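You operate a simulated robot arm through the tools that you are given. There is no shell and no other tool. Be economical: measure what you need, move in short steps, check, and stop when the job is done.

You run a simulated robot arm. Do the job below in one go: nothing can be reset, and whatever is moved stays where it is left.

## Task
Pin the holed block at the motor foot's end and stack both rings on the pin.
Fine: butt it to the end by the turntable first; the middle hole; grey ring first, rusty ring on it, each lying flat.

Only the result counts: the job must be done as asked and must still hold three seconds after the hand-in. Knocking over, shifting, dropping, spilling or breaking anything else fails it.

## Robot
A 5-joint arm with a two-finger parallel gripper, fixed in place. Base frame: the origin is at the foot of the arm, x ahead of it, y to its left, z up; the work surface is at about z = 0. Units: mm, rad, N and s.
With the tool pointing down near the work surface it reaches from about 260 to 600 mm from the base axis. Its first joint turns from -1.152 to 1.152 rad. The tool tilts only in the upright plane through the base axis and itself; it spins freely about its own axis. Payload 1.57 kg.
The TCP is the grasp point between the finger pads, 30 mm short of the fingertips. In the tool frame z runs along the fingers and y along their closing line. Largest opening 80 mm; finger width 17, thickness 12; the body of the gripper, 40 by 82 mm, starts 80 mm behind the TCP.
Orientation is told as [roll, pitch, yaw] about the base's x, y, z axes, in that order, counted from this pose: with the fingers straight down and closing along the base's y, the tool's x points along the base's -x, its y along +y and its z along -z.

## Interface
- The arm moves only by the tool drive_tool. Its argument "targets" is a list that holds one entry, the list of rows, each a list of 6 numbers: the shift along the tool's x, y, z in units of 25 mm (1.0 is 25 mm), then the turn, a rotation vector about the tool's x, y, z in units of 4 degrees (1.0 is 4 degrees). In form: [[[tx, ty, tz, rx, ry, rz], ...]]. A call has 1 to 10 rows; each row shifts and turns the commanded pose from where the row before left it, along the tool's axes as they then stand. "claw" is the finger opening in mm, from 0 to 80, set as the call begins (left out, the last holds). A call with a number of a shift or a turn outside -1 to 1 is refused whole. Rows are played at 5 a second. More than 50 mm and 0.15 rad between two rows, or a gripper value outside its range, and nothing of the call is played. A pose out of reach is approached as far as the arm can. The call stops where the force on the tool passes 90 N (or 10 N more than at its start, if that is more) or the arm is blocked; 0.2 s more then pass. Each finger travels about 153 mm/s and halts on what it meets, pressing with about 32 N; the grip force reading is that of the motor and also rises with nothing between the fingers. The clock runs only during rows and for 0.2 s after the last one: add rows that do not move to give the fingers time. It gives the time, the measured TCP pose, the force on the tool (base axes), the opening and the grip force at its end, in the units of the frame above (readings bear some noise).
- Cameras (640 x 400 px; columns grow to the right, rows downward): "scene" is fixed at [42, 392.9, 530.2]; the picture's right is [-0.74, -0.67, 0.00], its down [-0.34, 0.37, -0.86] and it looks along [0.58, -0.64, -0.50] (base axes); focal length 367 px, centre (320, 200). "wrist" rides on the gripper at [-32, 0, -78] in the tool frame; the picture's right is [0.00, -1.00, 0.00], its down [0.97, 0.00, -0.24] and it looks along [0.24, 0.00, 0.97] (tool axes); focal length 218 px, centre (320, 200). There is no depth. A picture from a camera that has moved, and an enlarged one, comes with that camera's place and axes in the base frame and with its lens.
- grab_frame(camera): a new picture of that camera. It takes no simulated time.
- inspect(camera, box): a new picture of the part [left, top, right, bottom] of that camera's present view, enlarged. It takes no simulated time.
- hand_in(): hands the job in; it is judged then, once.

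Go step by step. Nothing tells you positions but the pictures and the camera data: compare them with the known pose of the tool, close in by small moves and look again before you grip or let go. The budget is 120 turns and 84 pictures, counting those below and the enlarged ones. Unless the task says otherwise, let go and move clear before handing in, and close with one line.

The tools are called as a command line: name --argument value ..., lists and objects as JSON in quotes. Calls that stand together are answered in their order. drive_tool: Moves the arm, as the interface text tells. Its arguments: {"type":"object","properties":{"targets":{"type":"array","items":{"type":"array","items":{"type":"array","items":{"type":"number"}}}},"claw":{"type":"number"}},"required":["targets"]} The other tools are called the same way: grab_frame (camera) takes a picture; inspect (camera, box) takes an enlarged picture of a part of a camera's view; hand_in () hands the job in.

At the start:

```text
time: 0.0
position: [354.0, -33.5, 356.7]
ee_rot: [-0.002, 0.0, 0.001]
wrist_force: [0.1, -0.5, 0.0]
width: 80.1
finger_force: 0.1
```

scene: 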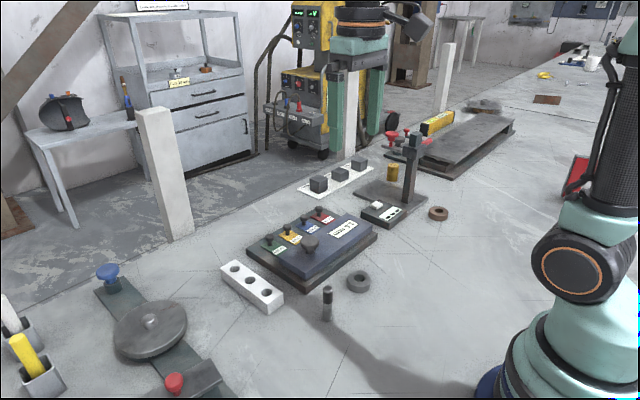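
wrist: 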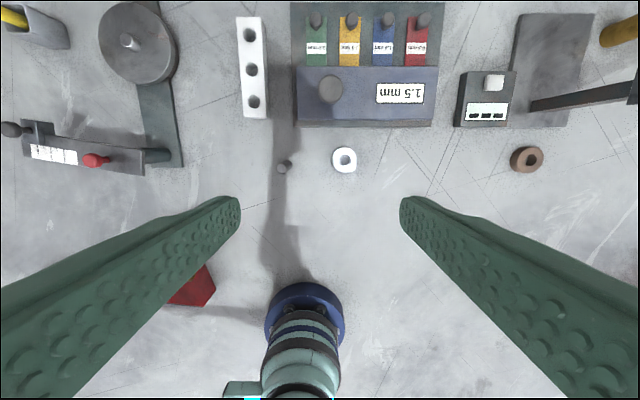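

I see a white three-hole block, an upright pin, a grey and a rusty ring, the blue motor foot plate and the turntable. I'll look closer first.

inspect --camera "scene" --box '[200, 180, 460, 342]'

inspect --camera "wrist" --box '[220, 0, 460, 180]'

```text
2.46 times, centred on (330, 261) of scene
camera zoom: at [42.0, 392.9, 530.2], right [-0.74, -0.67, 0.0], down [-0.34, 0.37, -0.86], along [0.58, -0.64, -0.5], focal length 902 px, centre (295, 50)
```

zoom: 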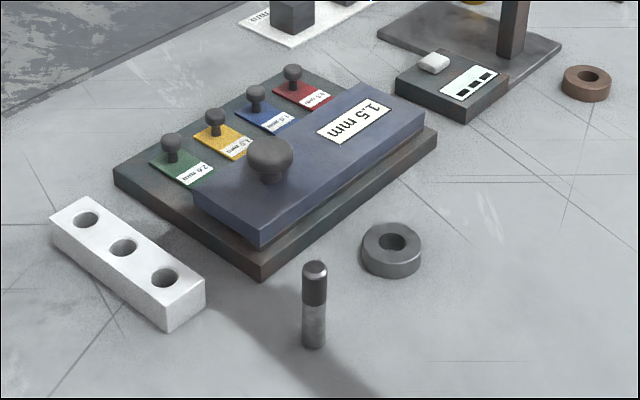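

```text
2.22 times, centred on (340, 90) of wrist
camera zoom: at [387.2, -34.6, 433.3], right [0.0, -1.0, 0.0], down [-0.97, 0.0, 0.24], along [-0.24, 0.0, -0.97], focal length 485 px, centre (276, 444)
```

zoom: 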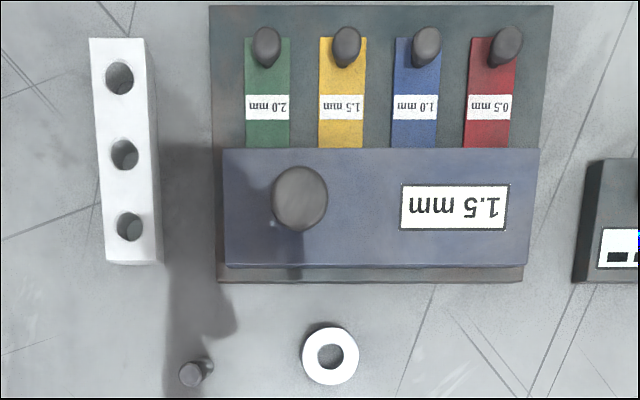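

The block is about 25 mm high near (509, 79), the pin stands near (351, 30), the grey ring is near (361, -81) and the rusty ring near (363, -431). I'll move over the block to measure it better.

drive_tool --targets '[[[-0.93, 0.75, 0.77, 0, 0, 0], [-0.93, 0.75, 0.77, 0, 0, 0], [-0.93, 0.75, 0.77, 0, 0, 0], [-0.93, 0.75, 0.77, 0, 0, 0], [-0.93, 0.75, 0.77, 0, 0, 0], [0, 0, 0, 0, 0, 0]]]'

grab_frame --camera "wrist"

inspect --camera "scene" --box '[210, 230, 380, 336]'

```text
time: 1.4
position: [470.8, 63.1, 262.1]
ee_rot: [0.001, 0.0, 0.0]
wrist_force: [-0.1, 0.1, -1.0]
width: 80.0
finger_force: 0.2
```

```text
79 pictures are left
camera wrist: at [503.6, 62.0, 338.5], right [0.0, -1.0, 0.0], down [-0.97, 0.0, 0.24], along [-0.24, 0.0, -0.97], focal length 218 px, centre (320, 200)
```

wrist: 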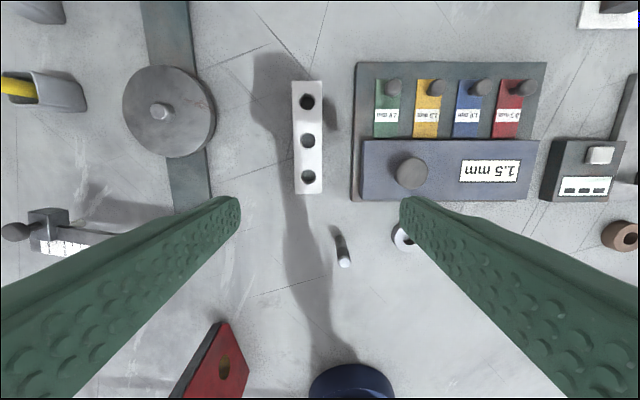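

```text
3.76 times, centred on (295, 283) of scene
camera zoom: at [42.0, 392.9, 530.2], right [-0.74, -0.67, 0.0], down [-0.34, 0.37, -0.86], along [0.58, -0.64, -0.5], focal length 1380 px, centre (414, -112)
```

zoom: 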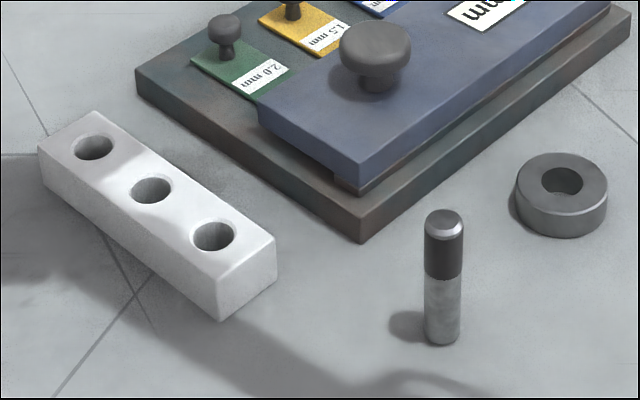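

The foot's plate edge runs about along x at y≈15, and the block's near side is about 30 mm from it. I'll zoom in for accurate geometry.

inspect --camera "wrist" --box '[260, 50, 420, 150]'

inspect --camera "wrist" --box '[260, 130, 420, 230]'

```text
4.00 times, centred on (340, 100) of wrist
camera zoom: at [503.6, 62.0, 338.5], right [0.0, -1.0, 0.0], down [-0.97, 0.0, 0.24], along [-0.24, 0.0, -0.97], focal length 873 px, centre (240, 600)
```

zoom: 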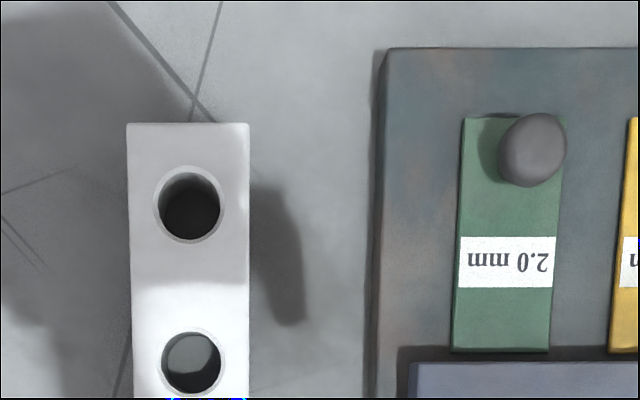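

```text
4.00 times, centred on (340, 180) of wrist
camera zoom: at [503.6, 62.0, 338.5], right [0.0, -1.0, 0.0], down [-0.97, 0.0, 0.24], along [-0.24, 0.0, -0.97], focal length 873 px, centre (240, 280)
```

zoom: 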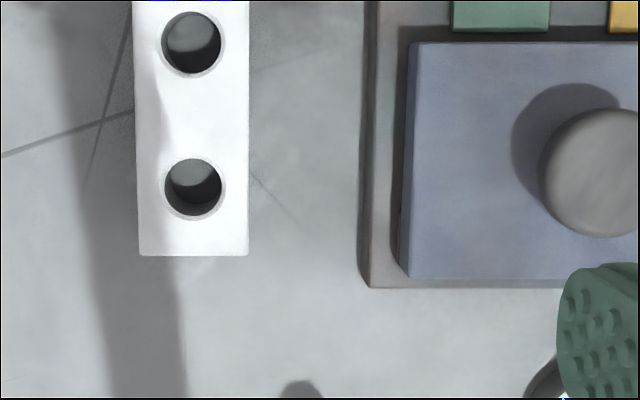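

Block: about 150×40×25 mm, lined up with x, its near side at y≈59, with holes about 20 mm across; the plate edge is at y≈15, so a straight push of about 44 mm along -y butts it. I'll go to its +y side and turn the fingers 90° so both push evenly.

drive_tool --targets '[[[-0.52, 0.83, 0, 0, 0, 0], [-0.52, 0.83, 0, 0, 0, 0], [-0.52, 0.83, 0, 0, 0, 0], [0, 0, 0, 0, 0, 1], [0, 0, 0, 0, 0, 1], [0, 0, 0, 0, 0, 1], [0, 0, 0, 0, 0, 1], [0, 0, 0, 0, 0, 1], [0, 0, 0, 0, 0, 1], [0, 0, 0, 0, 0, 1]]]'

drive_tool --targets '[[[0, 0, 0, 0, 0, 1], [0, 0, 0, 0, 0, 1], [0, 0, 0, 0, 0, 1], [0, 0, 0, 0, 0, 1], [0, 0, 0, 0, 0, 1], [0, 0, 0, 0, 0, 1], [0, 0, 0, 0, 0, 1], [0, 0, 0, 0, 0, 1], [0, 0, 0, 0, 0, 1], [0, 0, 0, 0, 0, 1]]]'

drive_tool --targets '[[[0, 0, 0, 0, 0, 1], [0, 0, 0, 0, 0, 1], [0, 0, 0, 0, 0, 1], [0, 0, 0, 0, 0, 1], [0, 0, 0, 0, 0, 1], [0, 0, 0, 0, 0, 0.5], [0, 0, 0, 0, 0, 0]]]'

grab_frame --camera "wrist"

grab_frame --camera "scene"

```text
time: 3.6
position: [509.0, 123.0, 260.5]
ee_rot: [0.002, -0.001, -0.492]
wrist_force: [0.0, 0.5, -0.1]
width: 80.1
finger_force: 0.1
```

```text
time: 5.8
position: [509.8, 122.6, 260.5]
ee_rot: [0.0, 0.001, -1.189]
wrist_force: [0.2, -0.1, -0.2]
width: 79.9
finger_force: 0.1
```

```text
time: 7.4
position: [509.1, 123.7, 259.7]
ee_rot: [0.0, 0.001, -1.571]
wrist_force: [-0.1, 0.9, -0.3]
width: 80.0
finger_force: 0.1
```

```text
75 pictures are left
camera wrist: at [509.9, 89.8, 337.5], right [-1.0, 0.0, 0.0], down [0.0, 0.97, 0.24], along [0.0, 0.24, -0.97], focal length 218 px, centre (320, 200)
```

wrist: 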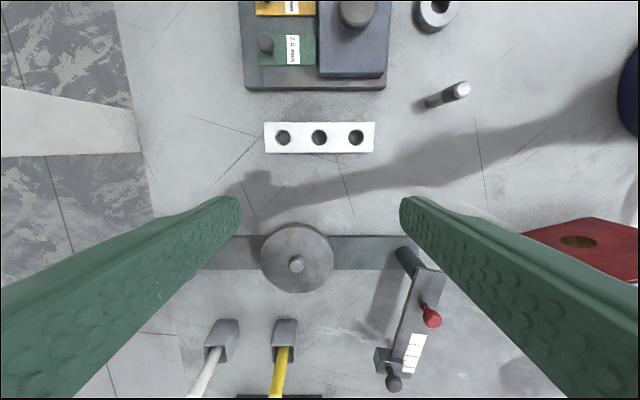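

```text
74 pictures are left
```

scene: 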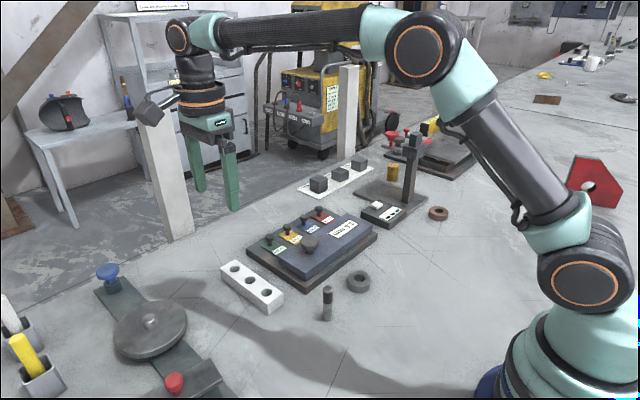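

The tool's x is now base +y and its y is base +x, and the lane on the block's +y side is free. I'll descend there.

drive_tool --targets '[[[0, 0, 0.96, 0, 0, 0], [0, 0, 0.96, 0, 0, 0], [0, 0, 0.96, 0, 0, 0], [0, 0, 0.96, 0, 0, 0], [0, 0, 0.96, 0, 0, 0], [0, 0, 0.96, 0, 0, 0], [0, 0, 0.96, 0, 0, 0], [0, 0, 0.96, 0, 0, 0], [0, 0, 0.96, 0, 0, 0], [0, 0, 0, 0, 0, 0]]]'

inspect --camera "scene" --box '[180, 180, 388, 310]'

grab_frame --camera "wrist"

```text
time: 9.6
position: [510.1, 122.2, 44.2]
ee_rot: [-0.001, 0.001, -1.571]
wrist_force: [0.3, -0.2, -0.3]
width: 80.1
finger_force: 0.0
```

```text
3.08 times, centred on (284, 245) of scene
camera zoom: at [42.0, 392.9, 530.2], right [-0.74, -0.67, 0.0], down [-0.34, 0.37, -0.86], along [0.58, -0.64, -0.5], focal length 1128 px, centre (431, 62)
```

zoom: 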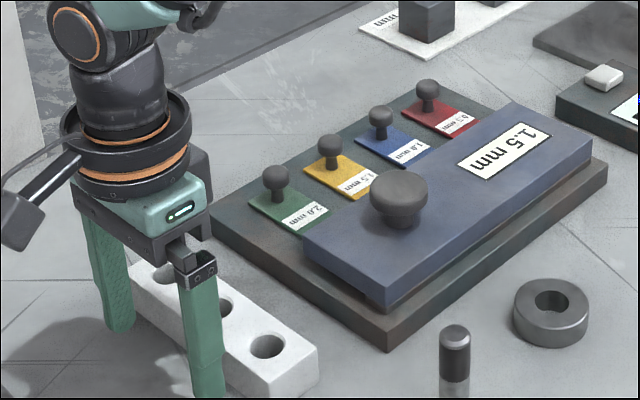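

```text
72 pictures are left
camera wrist: at [510.4, 89.2, 120.5], right [-1.0, 0.0, 0.0], down [0.0, 0.97, 0.24], along [0.0, 0.24, -0.97], focal length 218 px, centre (320, 200)
```

wrist: 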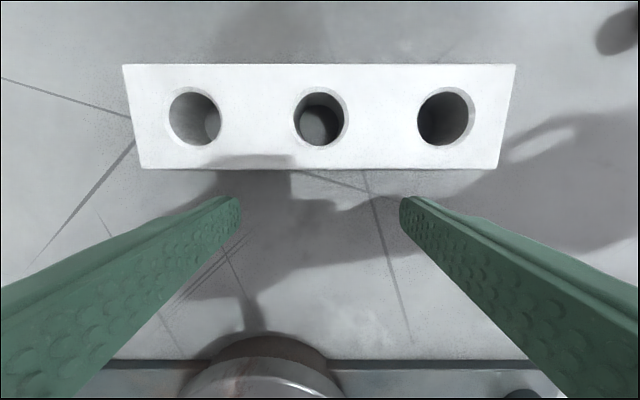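

The middle hole is at x≈510, lined up with the gripper. I'll lower a little and push most of the way.

drive_tool --targets '[[[0, 0, 0.24, 0, 0, 0], [-0.25, 0, 0, 0, 0, 0], [-0.25, 0, 0, 0, 0, 0], [-0.25, 0, 0, 0, 0, 0], [-0.25, 0, 0, 0, 0, 0], [-0.25, 0, 0, 0, 0, 0], [-0.25, 0, 0, 0, 0, 0], [-0.25, 0, 0, 0, 0, 0], [0, 0, 0, 0, 0, 0]]]'

grab_frame --camera "wrist"

inspect --camera "scene" --box '[210, 220, 354, 310]'

```text
time: 11.6
position: [508.7, 76.8, 37.8]
ee_rot: [0.0, 0.0, -1.574]
wrist_force: [0.7, 1.9, 1.9]
width: 79.8
finger_force: 0.1
```

```text
71 pictures are left
camera wrist: at [509.9, 44.9, 115.6], right [-1.0, 0.0, 0.0], down [0.0, 0.97, 0.24], along [0.0, 0.24, -0.97], focal length 218 px, centre (320, 200)
```

wrist: 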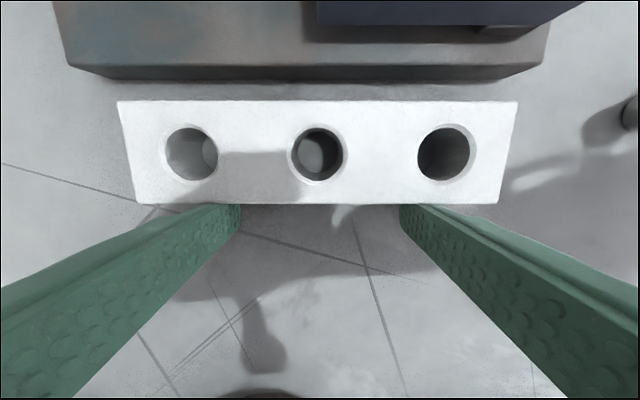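

```text
4.44 times, centred on (282, 265) of scene
camera zoom: at [42.0, 392.9, 530.2], right [-0.74, -0.67, 0.0], down [-0.34, 0.37, -0.86], along [0.58, -0.64, -0.5], focal length 1629 px, centre (489, -89)
```

zoom: 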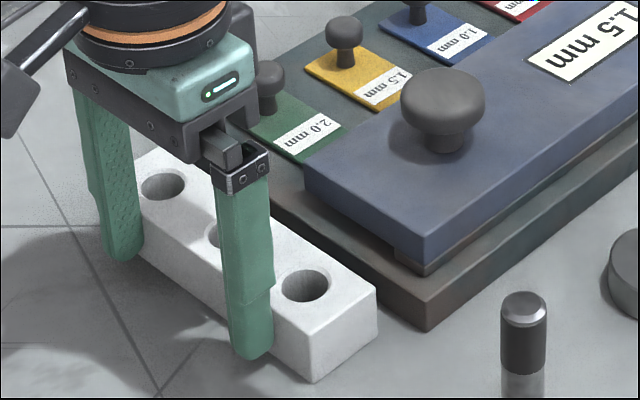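

About 13 mm of gap remains, and the block follows squarely. I'll push another 10 mm, then creep.

drive_tool --targets '[[[-0.2, 0, 0, 0, 0, 0], [-0.2, 0, 0, 0, 0, 0], [0, 0, 0, 0, 0, 0]]]'

drive_tool --targets '[[[-0.04, 0, 0, 0, 0, 0], [-0.04, 0, 0, 0, 0, 0], [0, 0, 0, 0, 0, 0]]]'

inspect --camera "wrist" --box '[100, 40, 540, 240]'

```text
time: 12.4
position: [508.7, 68.7, 40.0]
ee_rot: [0.0, 0.0, -1.569]
wrist_force: [-0.2, 4.2, 1.2]
width: 80.1
finger_force: 0.0
```

```text
time: 13.2
position: [509.3, 67.7, 39.0]
ee_rot: [-0.001, 0.001, -1.571]
wrist_force: [-0.1, 3.1, -1.5]
width: 79.8
finger_force: 0.0
```

```text
1.45 times, centred on (320, 140) of wrist
camera zoom: at [510.2, 33.7, 115.2], right [-1.0, 0.0, 0.0], down [0.0, 0.97, 0.24], along [0.0, 0.24, -0.97], focal length 318 px, centre (320, 287)
```

zoom: 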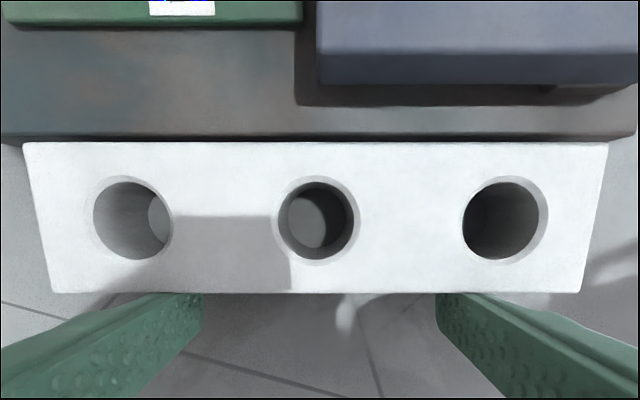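

Only about 3 mm is left and the force is still just friction, so I'll creep on in small steps.

drive_tool --targets '[[[-0.04, 0, 0, 0, 0, 0], [-0.04, 0, 0, 0, 0, 0], [0, 0, 0, 0, 0, 0]]]'

drive_tool --targets '[[[-0.04, 0, 0, 0, 0, 0], [0, 0, 0, 0, 0, 0]]]'

inspect --camera "wrist" --box '[100, 40, 540, 240]'

inspect --camera "scene" --box '[210, 220, 354, 310]'

```text
time: 14.0
position: [510.2, 65.2, 38.9]
ee_rot: [0.0, 0.001, -1.572]
wrist_force: [-0.4, 4.6, 1.4]
width: 79.9
finger_force: 0.0
```

```text
time: 14.6
position: [510.6, 63.5, 38.9]
ee_rot: [0.0, -0.001, -1.57]
wrist_force: [0.2, 2.5, 0.5]
width: 79.7
finger_force: 0.0
```

```text
1.45 times, centred on (320, 140) of wrist
camera zoom: at [510.7, 30.9, 114.9], right [-1.0, 0.0, 0.0], down [0.0, 0.97, 0.24], along [0.0, 0.24, -0.97], focal length 318 px, centre (320, 287)
```

zoom: 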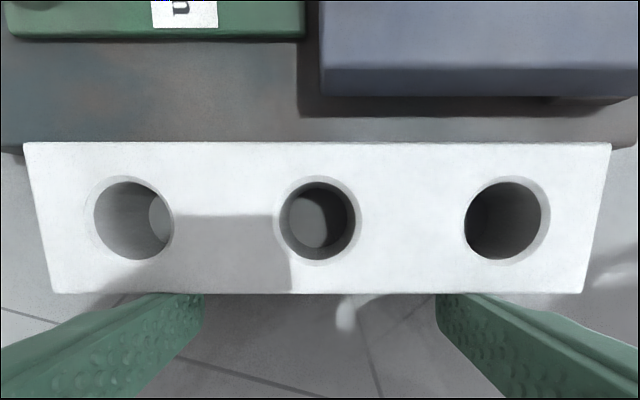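

```text
4.44 times, centred on (282, 265) of scene
camera zoom: at [42.0, 392.9, 530.2], right [-0.74, -0.67, 0.0], down [-0.34, 0.37, -0.86], along [0.58, -0.64, -0.5], focal length 1629 px, centre (489, -89)
```

zoom: 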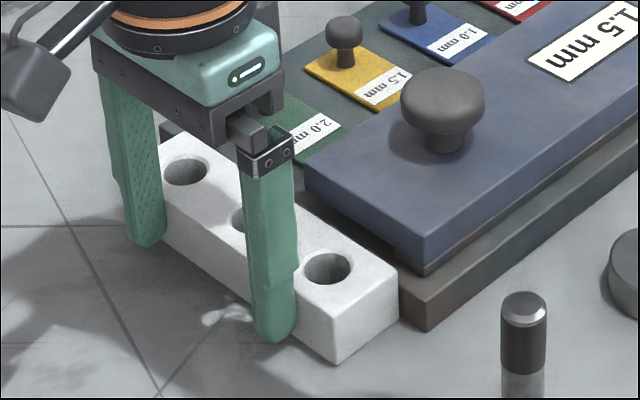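

Nearly touching, with no rise in force yet. I'll creep in half-millimetre steps.

drive_tool --targets '[[[-0.03, 0, 0, 0, 0, 0], [0, 0, 0, 0, 0, 0]]]'

drive_tool --targets '[[[-0.03, 0, 0, 0, 0, 0], [0, 0, 0, 0, 0, 0]]]'

inspect --camera "scene" --box '[250, 250, 330, 300]'

```text
time: 15.2
position: [510.1, 63.8, 38.0]
ee_rot: [-0.001, -0.001, -1.569]
wrist_force: [1.7, 4.0, -0.3]
width: 79.8
finger_force: 0.0
```

```text
time: 15.8
position: [509.8, 63.1, 37.7]
ee_rot: [-0.001, 0.0, -1.57]
wrist_force: [-1.9, 16.5, 0.4]
width: 79.7
finger_force: 0.0
```

```text
8.00 times, centred on (290, 275) of scene
camera zoom: at [42.0, 392.9, 530.2], right [-0.74, -0.67, 0.0], down [-0.34, 0.37, -0.86], along [0.58, -0.64, -0.5], focal length 2933 px, centre (560, -400)
```

zoom: 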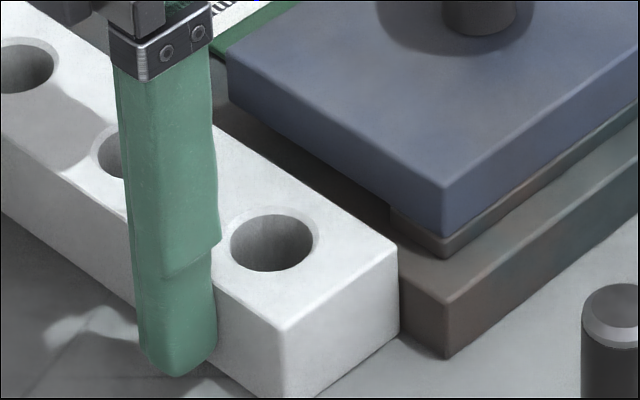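

Contact: the force jumped to 16 N. One more tiny nudge should seat it flush, then I'll check both ends.

drive_tool --targets '[[[-0.02, 0, 0, 0, 0, 0], [0, 0, 0, 0, 0, 0]]]'

inspect --camera "wrist" --box '[100, 60, 320, 200]'

inspect --camera "wrist" --box '[320, 60, 540, 200]'

```text
time: 16.4
position: [510.3, 63.9, 38.6]
ee_rot: [-0.002, 0.001, -1.567]
wrist_force: [1.2, 27.4, -2.8]
width: 79.8
finger_force: 0.0
```

```text
2.86 times, centred on (210, 130) of wrist
camera zoom: at [510.4, 30.3, 114.9], right [-1.0, 0.0, 0.0], down [0.0, 0.97, 0.24], along [0.0, 0.24, -0.97], focal length 624 px, centre (634, 400)
```

zoom: 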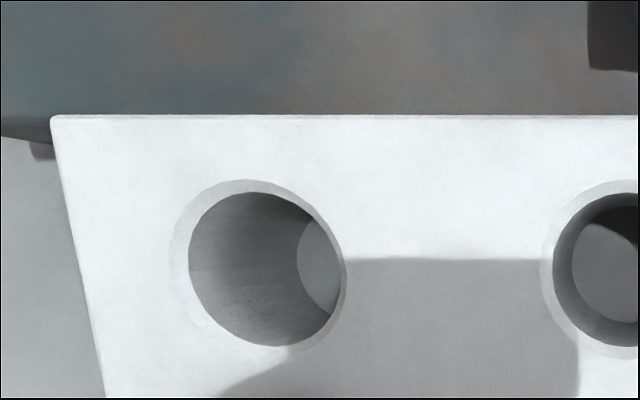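

```text
2.86 times, centred on (430, 130) of wrist
camera zoom: at [510.4, 30.3, 114.9], right [-1.0, 0.0, 0.0], down [0.0, 0.97, 0.24], along [0.0, 0.24, -0.97], focal length 624 px, centre (6, 400)
```

zoom: 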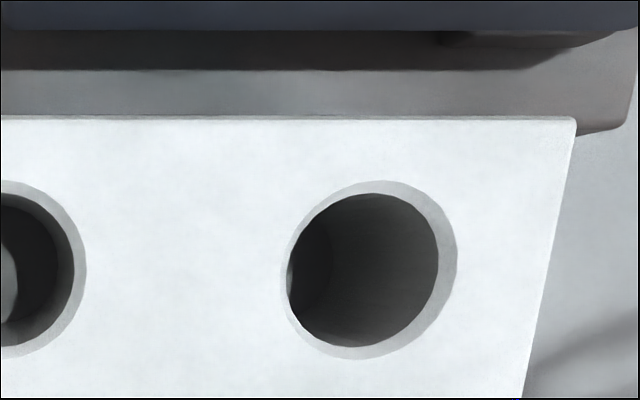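

The block is flush at both ends. I'll back off in +y and rise.

drive_tool --targets '[[[0.2, 0, 0, 0, 0, 0], [0.8, 0, 0, 0, 0, 0], [0, 0, -1, 0, 0, 0], [0, 0, -1, 0, 0, 0], [0, 0, -1, 0, 0, 0], [0, 0, -1, 0, 0, 0], [0, 0, -1, 0, 0, 0], [0, 0, 0, 0, 0, 0]]]'

grab_frame --camera "wrist"

inspect --camera "wrist" --box '[240, 80, 400, 180]'

```text
time: 18.2
position: [509.0, 88.9, 164.8]
ee_rot: [-0.001, 0.0, -1.571]
wrist_force: [-0.3, -0.1, -0.3]
width: 79.7
finger_force: 0.1
```

```text
63 pictures are left
camera wrist: at [509.7, 55.4, 240.6], right [-1.0, 0.0, 0.0], down [0.0, 0.97, 0.24], along [0.0, 0.24, -0.97], focal length 218 px, centre (320, 200)
```

wrist: 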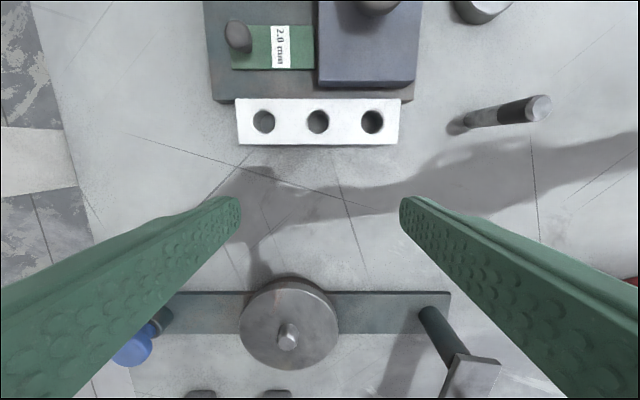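

```text
4.00 times, centred on (320, 130) of wrist
camera zoom: at [509.7, 55.4, 240.6], right [-1.0, 0.0, 0.0], down [0.0, 0.97, 0.24], along [0.0, 0.24, -0.97], focal length 873 px, centre (320, 480)
```

zoom: 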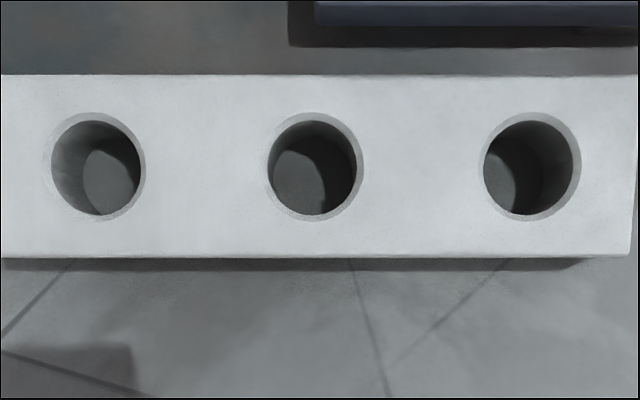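

The middle hole is at about (511, 34) with about 20 mm inner diameter, and the way is clear. Now I'll move above the pin, keeping the fingers closing along x.

drive_tool --targets '[[[-0.33, -0.9, 0, 0, 0, 0], [-0.33, -0.9, 0, 0, 0, 0], [-0.33, -0.9, 0, 0, 0, 0], [-0.33, -0.9, 0, 0, 0, 0], [-0.33, -0.9, 0, 0, 0, 0], [-0.33, -0.9, 0, 0, 0, 0], [-0.33, -0.9, 0, 0, 0, 0], [0, 0, 0, 0, 0, 0]]]'

grab_frame --camera "wrist"

inspect --camera "scene" --box '[280, 250, 400, 325]'

```text
time: 20.0
position: [349.5, 30.2, 163.5]
ee_rot: [-0.001, 0.0, -1.572]
wrist_force: [-0.9, -0.1, -0.5]
width: 79.9
finger_force: 0.1
```

```text
61 pictures are left
camera wrist: at [351.9, -2.7, 240.2], right [-1.0, 0.0, 0.0], down [0.0, 0.97, 0.24], along [0.0, 0.24, -0.97], focal length 218 px, centre (320, 200)
```

wrist: 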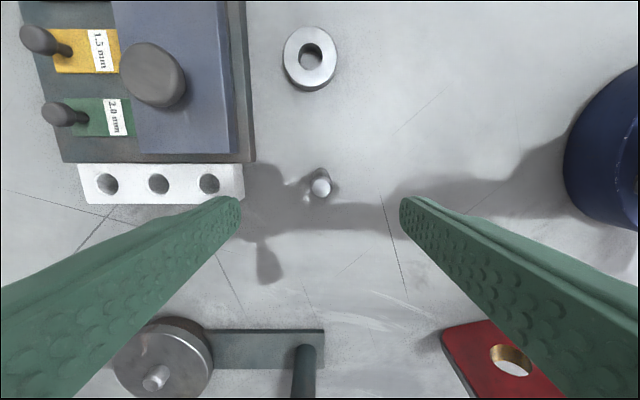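

```text
5.33 times, centred on (340, 288) of scene
camera zoom: at [42.0, 392.9, 530.2], right [-0.74, -0.67, 0.0], down [-0.34, 0.37, -0.86], along [0.58, -0.64, -0.5], focal length 1955 px, centre (213, -267)
```

zoom: 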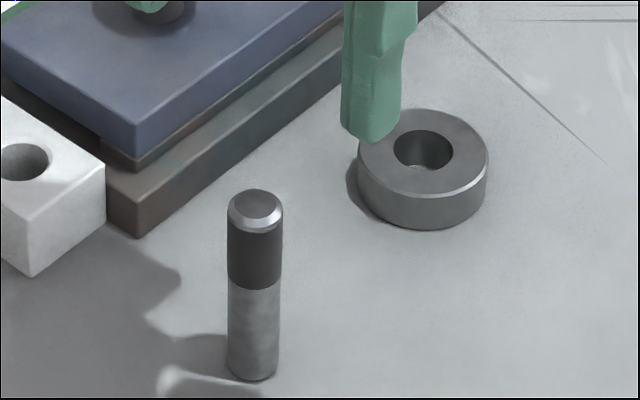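

The pin is about 17.5 mm thick and 72 mm tall, standing at about (351, 28.5), which is almost on the tool axis. I'll descend around it to TCP z≈60 so the tips end up just above the block's top later.

drive_tool --targets '[[[-0.05, 0.0, 0.82, 0, 0, 0], [0, 0, 0.82, 0, 0, 0], [0, 0, 0.82, 0, 0, 0], [0, 0, 0.82, 0, 0, 0], [0, 0, 0.82, 0, 0, 0], [0, 0, 0, 0, 0, 0]]]'

grab_frame --camera "wrist"

inspect --camera "scene" --box '[280, 240, 400, 330]'

```text
time: 21.4
position: [353.3, 29.4, 60.1]
ee_rot: [-0.001, 0.0, -1.572]
wrist_force: [-0.9, 0.1, 0.8]
width: 80.0
finger_force: 0.1
```

```text
59 pictures are left
camera wrist: at [353.8, -4.4, 136.5], right [-1.0, 0.0, 0.0], down [0.0, 0.97, 0.24], along [0.0, 0.24, -0.97], focal length 218 px, centre (320, 200)
```

wrist: 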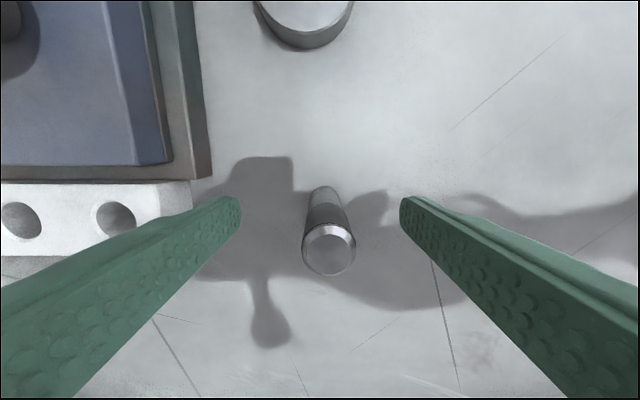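

```text
4.44 times, centred on (340, 285) of scene
camera zoom: at [42.0, 392.9, 530.2], right [-0.74, -0.67, 0.0], down [-0.34, 0.37, -0.86], along [0.58, -0.64, -0.5], focal length 1629 px, centre (231, -178)
```

zoom: 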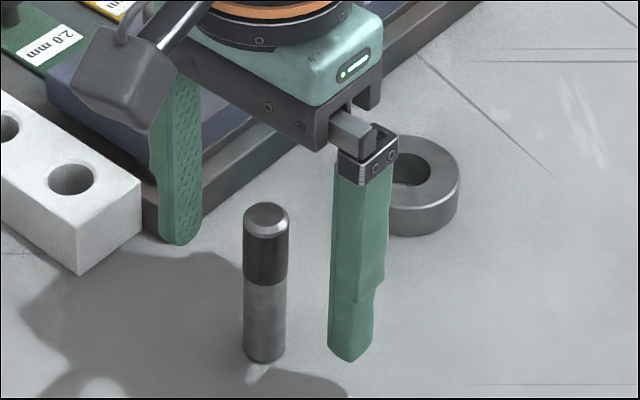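

The tool sits about 2.5 mm off in x, so I'll centre it and close on the pin.

drive_tool --targets '[[[0, -0.1, 0, 0, 0, 0], [0, 0, 0, 0, 0, 0]]]'

grab_frame --camera "wrist"

```text
time: 22.0
position: [349.6, 29.1, 59.7]
ee_rot: [0.001, 0.0, -1.572]
wrist_force: [-0.6, -0.5, 0.0]
width: 79.8
finger_force: 0.1
```

```text
57 pictures are left
camera wrist: at [350.6, -4.5, 137.0], right [-1.0, 0.0, 0.0], down [0.0, 0.97, 0.24], along [0.0, 0.24, -0.97], focal length 218 px, centre (320, 200)
```

wrist: 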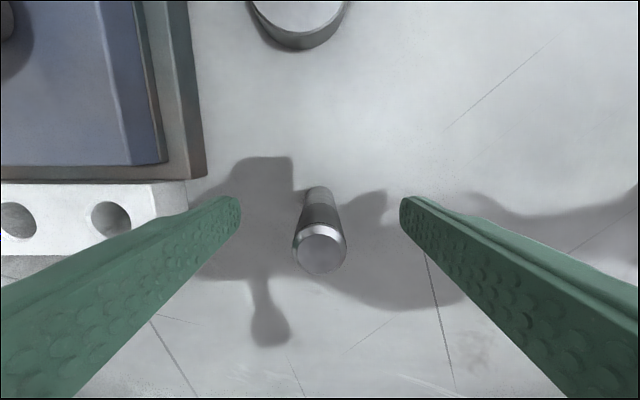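

Centred now, so I'll close the fingers on the pin.

drive_tool --targets '[[[0, 0, 0, 0, 0, 0], [0, 0, 0, 0, 0, 0], [0, 0, 0, 0, 0, 0], [0, 0, 0, 0, 0, 0]]]' --claw 8

grab_frame --camera "wrist"

```text
time: 23.0
position: [349.3, 29.3, 60.2]
ee_rot: [0.0, 0.001, -1.57]
wrist_force: [-0.9, -0.5, -0.3]
width: 16.9
finger_force: 31.6
```

```text
56 pictures are left
camera wrist: at [350.6, -4.5, 137.0], right [-1.0, 0.0, 0.0], down [0.0, 0.97, 0.24], along [0.0, 0.24, -0.97], focal length 218 px, centre (320, 200)
```

wrist: 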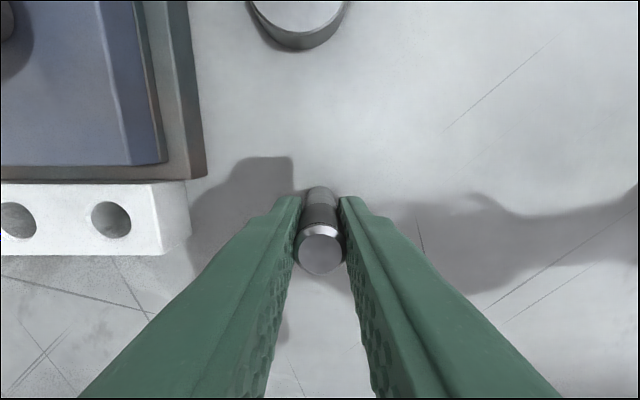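

I'm gripping the pin at 17 mm wide. I'll lift it and carry it towards the hole.

drive_tool --targets '[[[0, 0, -0.8, 0, 0, 0], [0, 0, -0.8, 0, 0, 0], [0, 0, -0.8, 0, 0, 0], [0, 0, 0, 0, 0, 0]]]'

drive_tool --targets '[[[0.026, 0.8, 0, 0, 0, 0], [0.026, 0.8, 0, 0, 0, 0], [0.026, 0.8, 0, 0, 0, 0], [0.026, 0.8, 0, 0, 0, 0], [0.026, 0.8, 0, 0, 0, 0], [0.026, 0.8, 0, 0, 0, 0], [0.026, 0.8, 0, 0, 0, 0], [0.026, 0.8, 0, 0, 0, 0], [0, 0, 0, 0, 0, 0]]]'

grab_frame --camera "wrist"

inspect --camera "scene" --box '[200, 190, 344, 280]'

```text
time: 24.0
position: [348.3, 28.0, 120.3]
ee_rot: [0.0, -0.001, -1.572]
wrist_force: [0.1, -0.6, -0.8]
width: 16.9
finger_force: 32.0
```

```text
time: 26.0
position: [510.2, 34.7, 120.5]
ee_rot: [-0.001, 0.001, -1.57]
wrist_force: [0.2, 0.1, -2.3]
width: 17.4
finger_force: 31.9
```

```text
55 pictures are left
camera wrist: at [510.8, 1.4, 197.4], right [-1.0, 0.0, 0.0], down [0.0, 0.97, 0.24], along [0.0, 0.24, -0.97], focal length 218 px, centre (320, 200)
```

wrist: 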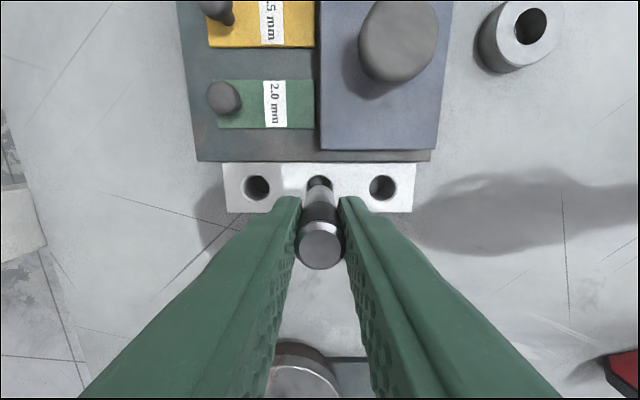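

```text
4.44 times, centred on (272, 235) of scene
camera zoom: at [42.0, 392.9, 530.2], right [-0.74, -0.67, 0.0], down [-0.34, 0.37, -0.86], along [0.58, -0.64, -0.5], focal length 1629 px, centre (533, 44)
```

zoom: 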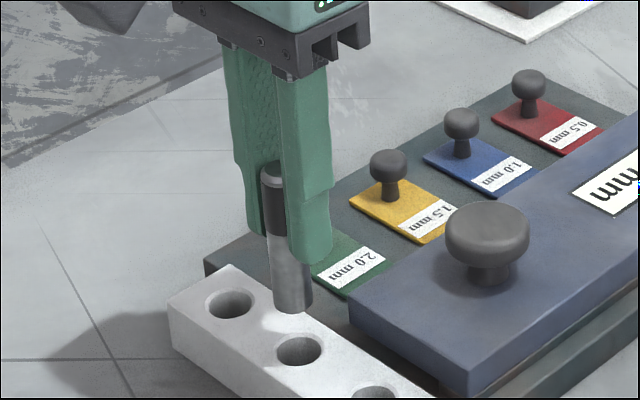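

The pin is over the middle hole within about half a millimetre. I'll lower until it is just above the block and inspect.

drive_tool --targets '[[[0, 0, 0.6, 0, 0, 0], [0, 0, 0.6, 0, 0, 0], [0, 0, 0, 0, 0, 0]]]'

inspect --camera "wrist" --box '[220, 140, 420, 265]'

inspect --camera "scene" --box '[232, 235, 312, 285]'

```text
time: 26.8
position: [509.2, 34.5, 91.8]
ee_rot: [0.001, -0.001, -1.57]
wrist_force: [0.2, -1.5, -2.0]
width: 16.8
finger_force: 32.2
```

```text
3.20 times, centred on (320, 202) of wrist
camera zoom: at [510.5, 1.4, 168.2], right [-1.0, 0.0, 0.0], down [0.0, 0.97, 0.24], along [0.0, 0.24, -0.97], focal length 698 px, centre (320, 192)
```

zoom: 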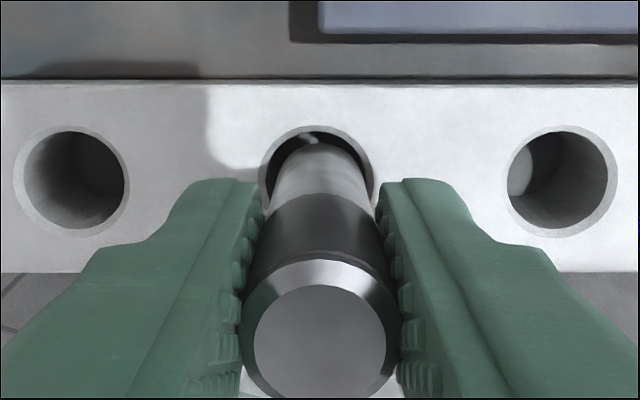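

```text
8.00 times, centred on (272, 260) of scene
camera zoom: at [42.0, 392.9, 530.2], right [-0.74, -0.67, 0.0], down [-0.34, 0.37, -0.86], along [0.58, -0.64, -0.5], focal length 2933 px, centre (704, -280)
```

zoom: 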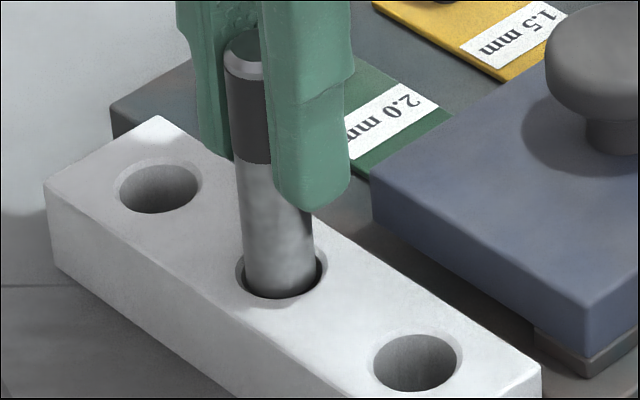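

The pin hangs just over the hole and looks concentric. I'll lower gently with a 0.5 mm x correction and watch the force.

drive_tool --targets '[[[0, 0.02, 0.2, 0, 0, 0], [0, 0, 0.2, 0, 0, 0], [0, 0, 0, 0, 0, 0]]]'

inspect --camera "scene" --box '[232, 235, 312, 285]'

```text
time: 27.6
position: [509.3, 34.6, 79.6]
ee_rot: [-0.001, 0.001, -1.571]
wrist_force: [-0.7, -0.3, -2.1]
width: 17.2
finger_force: 32.2
```

```text
8.00 times, centred on (272, 260) of scene
camera zoom: at [42.0, 392.9, 530.2], right [-0.74, -0.67, 0.0], down [-0.34, 0.37, -0.86], along [0.58, -0.64, -0.5], focal length 2933 px, centre (704, -280)
```

zoom: 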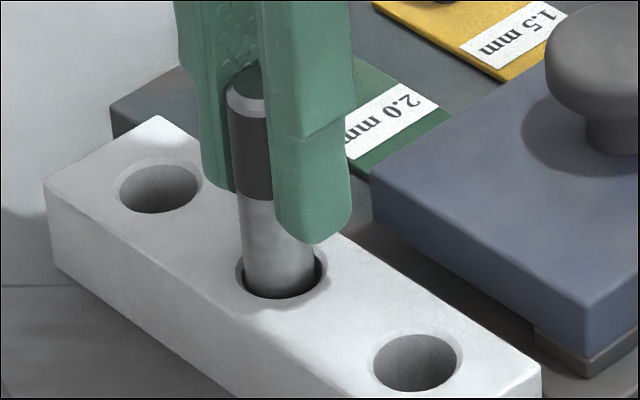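

It has entered cleanly. I'll go on down to near the table, then creep.

drive_tool --targets '[[[0, 0, 0.2, 0, 0, 0], [0, 0, 0.2, 0, 0, 0], [0, 0, 0.2, 0, 0, 0], [0, 0, 0.1, 0, 0, 0], [0, 0, 0, 0, 0, 0]]]'

inspect --camera "scene" --box '[232, 235, 312, 285]'

```text
time: 28.8
position: [510.5, 34.8, 63.9]
ee_rot: [0.003, 0.001, -1.571]
wrist_force: [-5.3, 1.8, 21.1]
width: 17.4
finger_force: 31.7
```

```text
8.00 times, centred on (272, 260) of scene
camera zoom: at [41.9, 392.9, 530.2], right [-0.74, -0.67, 0.0], down [-0.34, 0.37, -0.86], along [0.58, -0.64, -0.5], focal length 2933 px, centre (704, -280)
```

zoom: 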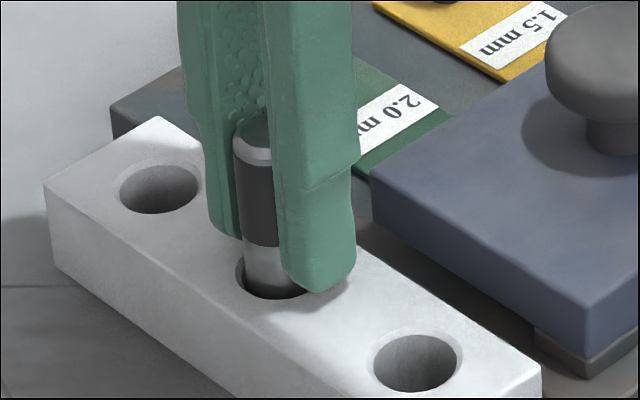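

The force rose to 21 N at TCP z≈64, a few mm before the expected 60. I'll look before pressing further.

inspect --camera "wrist" --box '[220, 140, 420, 265]'

inspect --camera "scene" --box '[248, 240, 296, 270]'

```text
3.20 times, centred on (320, 202) of wrist
camera zoom: at [511.0, 0.7, 141.5], right [-1.0, 0.0, 0.0], down [0.0, 0.97, 0.24], along [0.0, 0.24, -0.97], focal length 698 px, centre (320, 192)
```

zoom: 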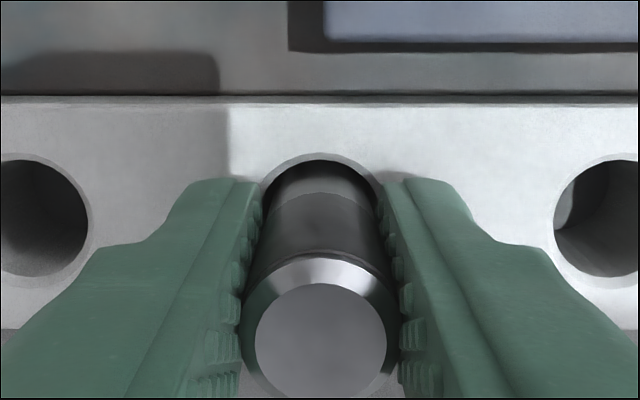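

```text
13.33 times, centred on (272, 255) of scene
camera zoom: at [41.9, 392.9, 530.2], right [-0.74, -0.67, 0.0], down [-0.34, 0.37, -0.86], along [0.58, -0.64, -0.5], focal length 4888 px, centre (960, -533)
```

zoom: 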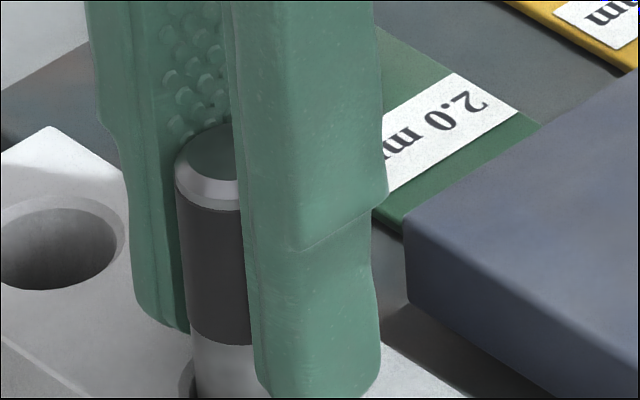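

Comparing pictures, the pin seems to have slipped about 3.5 mm down in the grip on lifting, so its foot is probably on the table now. I'll ease the pressure, release, and check its height.

drive_tool --targets '[[[0, 0, -0.06, 0, 0, 0], [0, 0, 0, 0, 0, 0]]]'

drive_tool --targets '[[[0, 0, 0, 0, 0, 0], [0, 0, 0, 0, 0, 0], [0, 0, 0, 0, 0, 0]]]' --claw 45

drive_tool --targets '[[[0, 0, -1, 0, 0, 0], [0, 0, -1, 0, 0, 0], [0, 0, -1, 0, 0, 0], [0, 0, -1, 0, 0, 0], [0, 0, 0, 0, 0, 0]]]'

grab_frame --camera "wrist"

inspect --camera "scene" --box '[224, 225, 320, 285]'

```text
time: 29.4
position: [508.6, 33.8, 63.3]
ee_rot: [-0.001, 0.0, -1.57]
wrist_force: [0.6, 0.2, 2.7]
width: 17.1
finger_force: 31.7
```

```text
time: 30.2
position: [510.1, 33.7, 64.9]
ee_rot: [0.001, -0.001, -1.57]
wrist_force: [0.4, 0.3, 0.4]
width: 44.9
finger_force: 0.0
```

```text
time: 31.4
position: [509.8, 33.7, 166.2]
ee_rot: [-0.001, 0.0, -1.569]
wrist_force: [0.1, 0.3, -0.3]
width: 45.0
finger_force: 0.0
```

```text
47 pictures are left
camera wrist: at [510.5, 1.0, 243.3], right [-1.0, 0.0, 0.0], down [0.0, 0.97, 0.24], along [0.0, 0.24, -0.97], focal length 218 px, centre (320, 200)
```

wrist: 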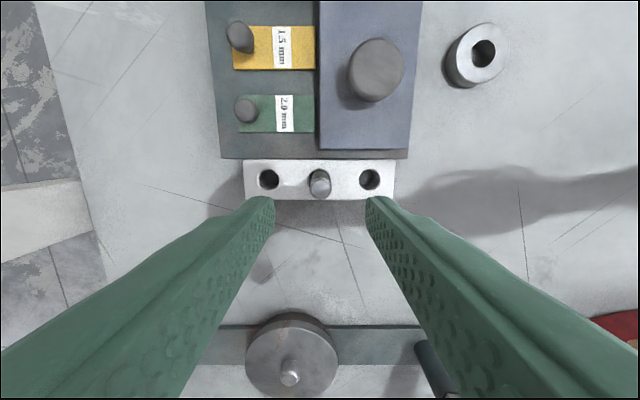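

```text
6.67 times, centred on (272, 255) of scene
camera zoom: at [42.0, 392.9, 530.2], right [-0.74, -0.67, 0.0], down [-0.34, 0.37, -0.86], along [0.58, -0.64, -0.5], focal length 2444 px, centre (640, -167)
```

zoom: 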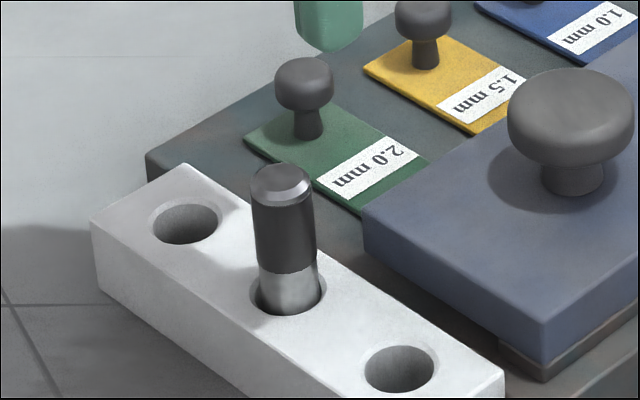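

The pin stands in the middle hole, about 44 mm above the block, consistent with resting on the table. Next is the grey ring, so I'll move over it.

drive_tool --targets '[[[-0.77, -0.99, 0, 0, 0, 0], [-0.77, -0.99, 0, 0, 0, 0], [-0.77, -0.99, 0, 0, 0, 0], [-0.77, -0.99, 0, 0, 0, 0], [-0.77, -0.99, 0, 0, 0, 0], [-0.77, -0.99, 0, 0, 0, 0], [0, 0, 0, 0, 0, 0]]]' --claw 78

grab_frame --camera "wrist"

```text
time: 33.0
position: [360.6, -80.3, 163.4]
ee_rot: [0.001, 0.001, -1.571]
wrist_force: [-0.7, 0.3, 0.6]
width: 78.1
finger_force: 0.0
```

```text
45 pictures are left
camera wrist: at [361.8, -114.4, 240.1], right [-1.0, 0.0, 0.0], down [0.0, 0.97, 0.24], along [0.0, 0.24, -0.97], focal length 218 px, centre (320, 200)
```

wrist: 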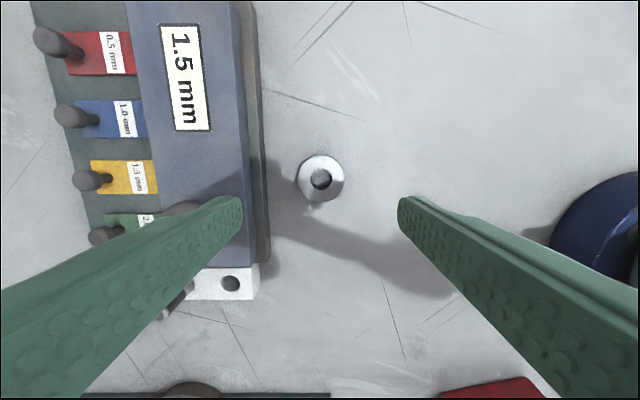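

The ring is centred under the tool. I'll descend with a 68 mm opening to fingertips about 5 mm above the table.

drive_tool --targets '[[[0, 0, 0.85, 0, 0, 0], [0, 0, 0.85, 0, 0, 0], [0, 0, 0.85, 0, 0, 0], [0, 0, 0.85, 0, 0, 0], [0, 0, 0.85, 0, 0, 0], [0, 0, 0, 0, 0, 0]]]' --claw 68

grab_frame --camera "wrist"

```text
time: 34.4
position: [361.5, -80.2, 58.2]
ee_rot: [-0.001, -0.001, -1.571]
wrist_force: [0.1, -0.9, 0.7]
width: 68.1
finger_force: 0.1
```

```text
44 pictures are left
camera wrist: at [362.3, -113.4, 135.7], right [-1.0, 0.0, 0.0], down [0.0, 0.97, 0.24], along [0.0, 0.24, -0.97], focal length 218 px, centre (320, 200)
```

wrist: 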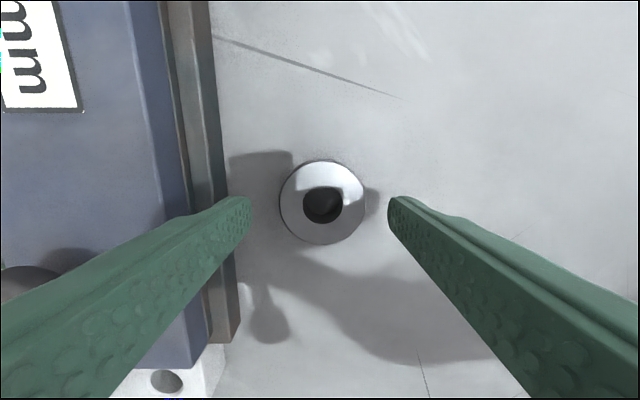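

The ring is within 1 mm of centre. I'll correct that, finish descending, and then grip.

drive_tool --targets '[[[-0.04, -0.04, 0.47, 0, 0, 0], [0, 0, 0.45, 0, 0, 0], [0, 0, 0, 0, 0, 0]]]'

drive_tool --targets '[[[0, 0, 0, 0, 0, 0], [0, 0, 0, 0, 0, 0], [0, 0, 0, 0, 0, 0], [0, 0, 0, 0, 0, 0]]]' --claw 35

grab_frame --camera "wrist"

inspect --camera "scene" --box '[300, 235, 420, 310]'

```text
time: 35.2
position: [360.4, -81.7, 36.9]
ee_rot: [0.0, -0.001, -1.57]
wrist_force: [0.9, 0.1, -0.2]
width: 67.8
finger_force: 0.1
```

```text
time: 36.2
position: [359.7, -82.8, 37.0]
ee_rot: [0.0, 0.0, -1.572]
wrist_force: [-0.2, -0.4, -0.1]
width: 49.4
finger_force: 32.2
```

```text
43 pictures are left
camera wrist: at [360.8, -115.0, 113.3], right [-1.0, 0.0, 0.0], down [0.0, 0.97, 0.24], along [0.0, 0.24, -0.97], focal length 218 px, centre (320, 200)
```

wrist: 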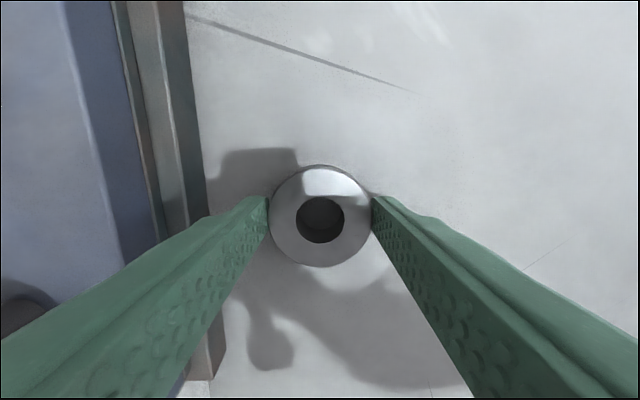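

```text
5.33 times, centred on (360, 272) of scene
camera zoom: at [42.0, 392.9, 530.2], right [-0.74, -0.67, 0.0], down [-0.34, 0.37, -0.86], along [0.58, -0.64, -0.5], focal length 1955 px, centre (107, -187)
```

zoom: 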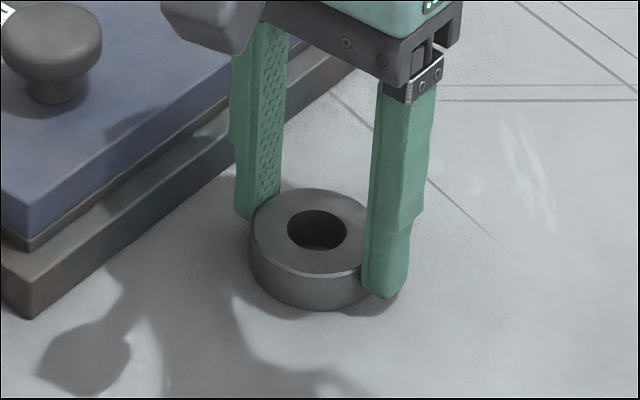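

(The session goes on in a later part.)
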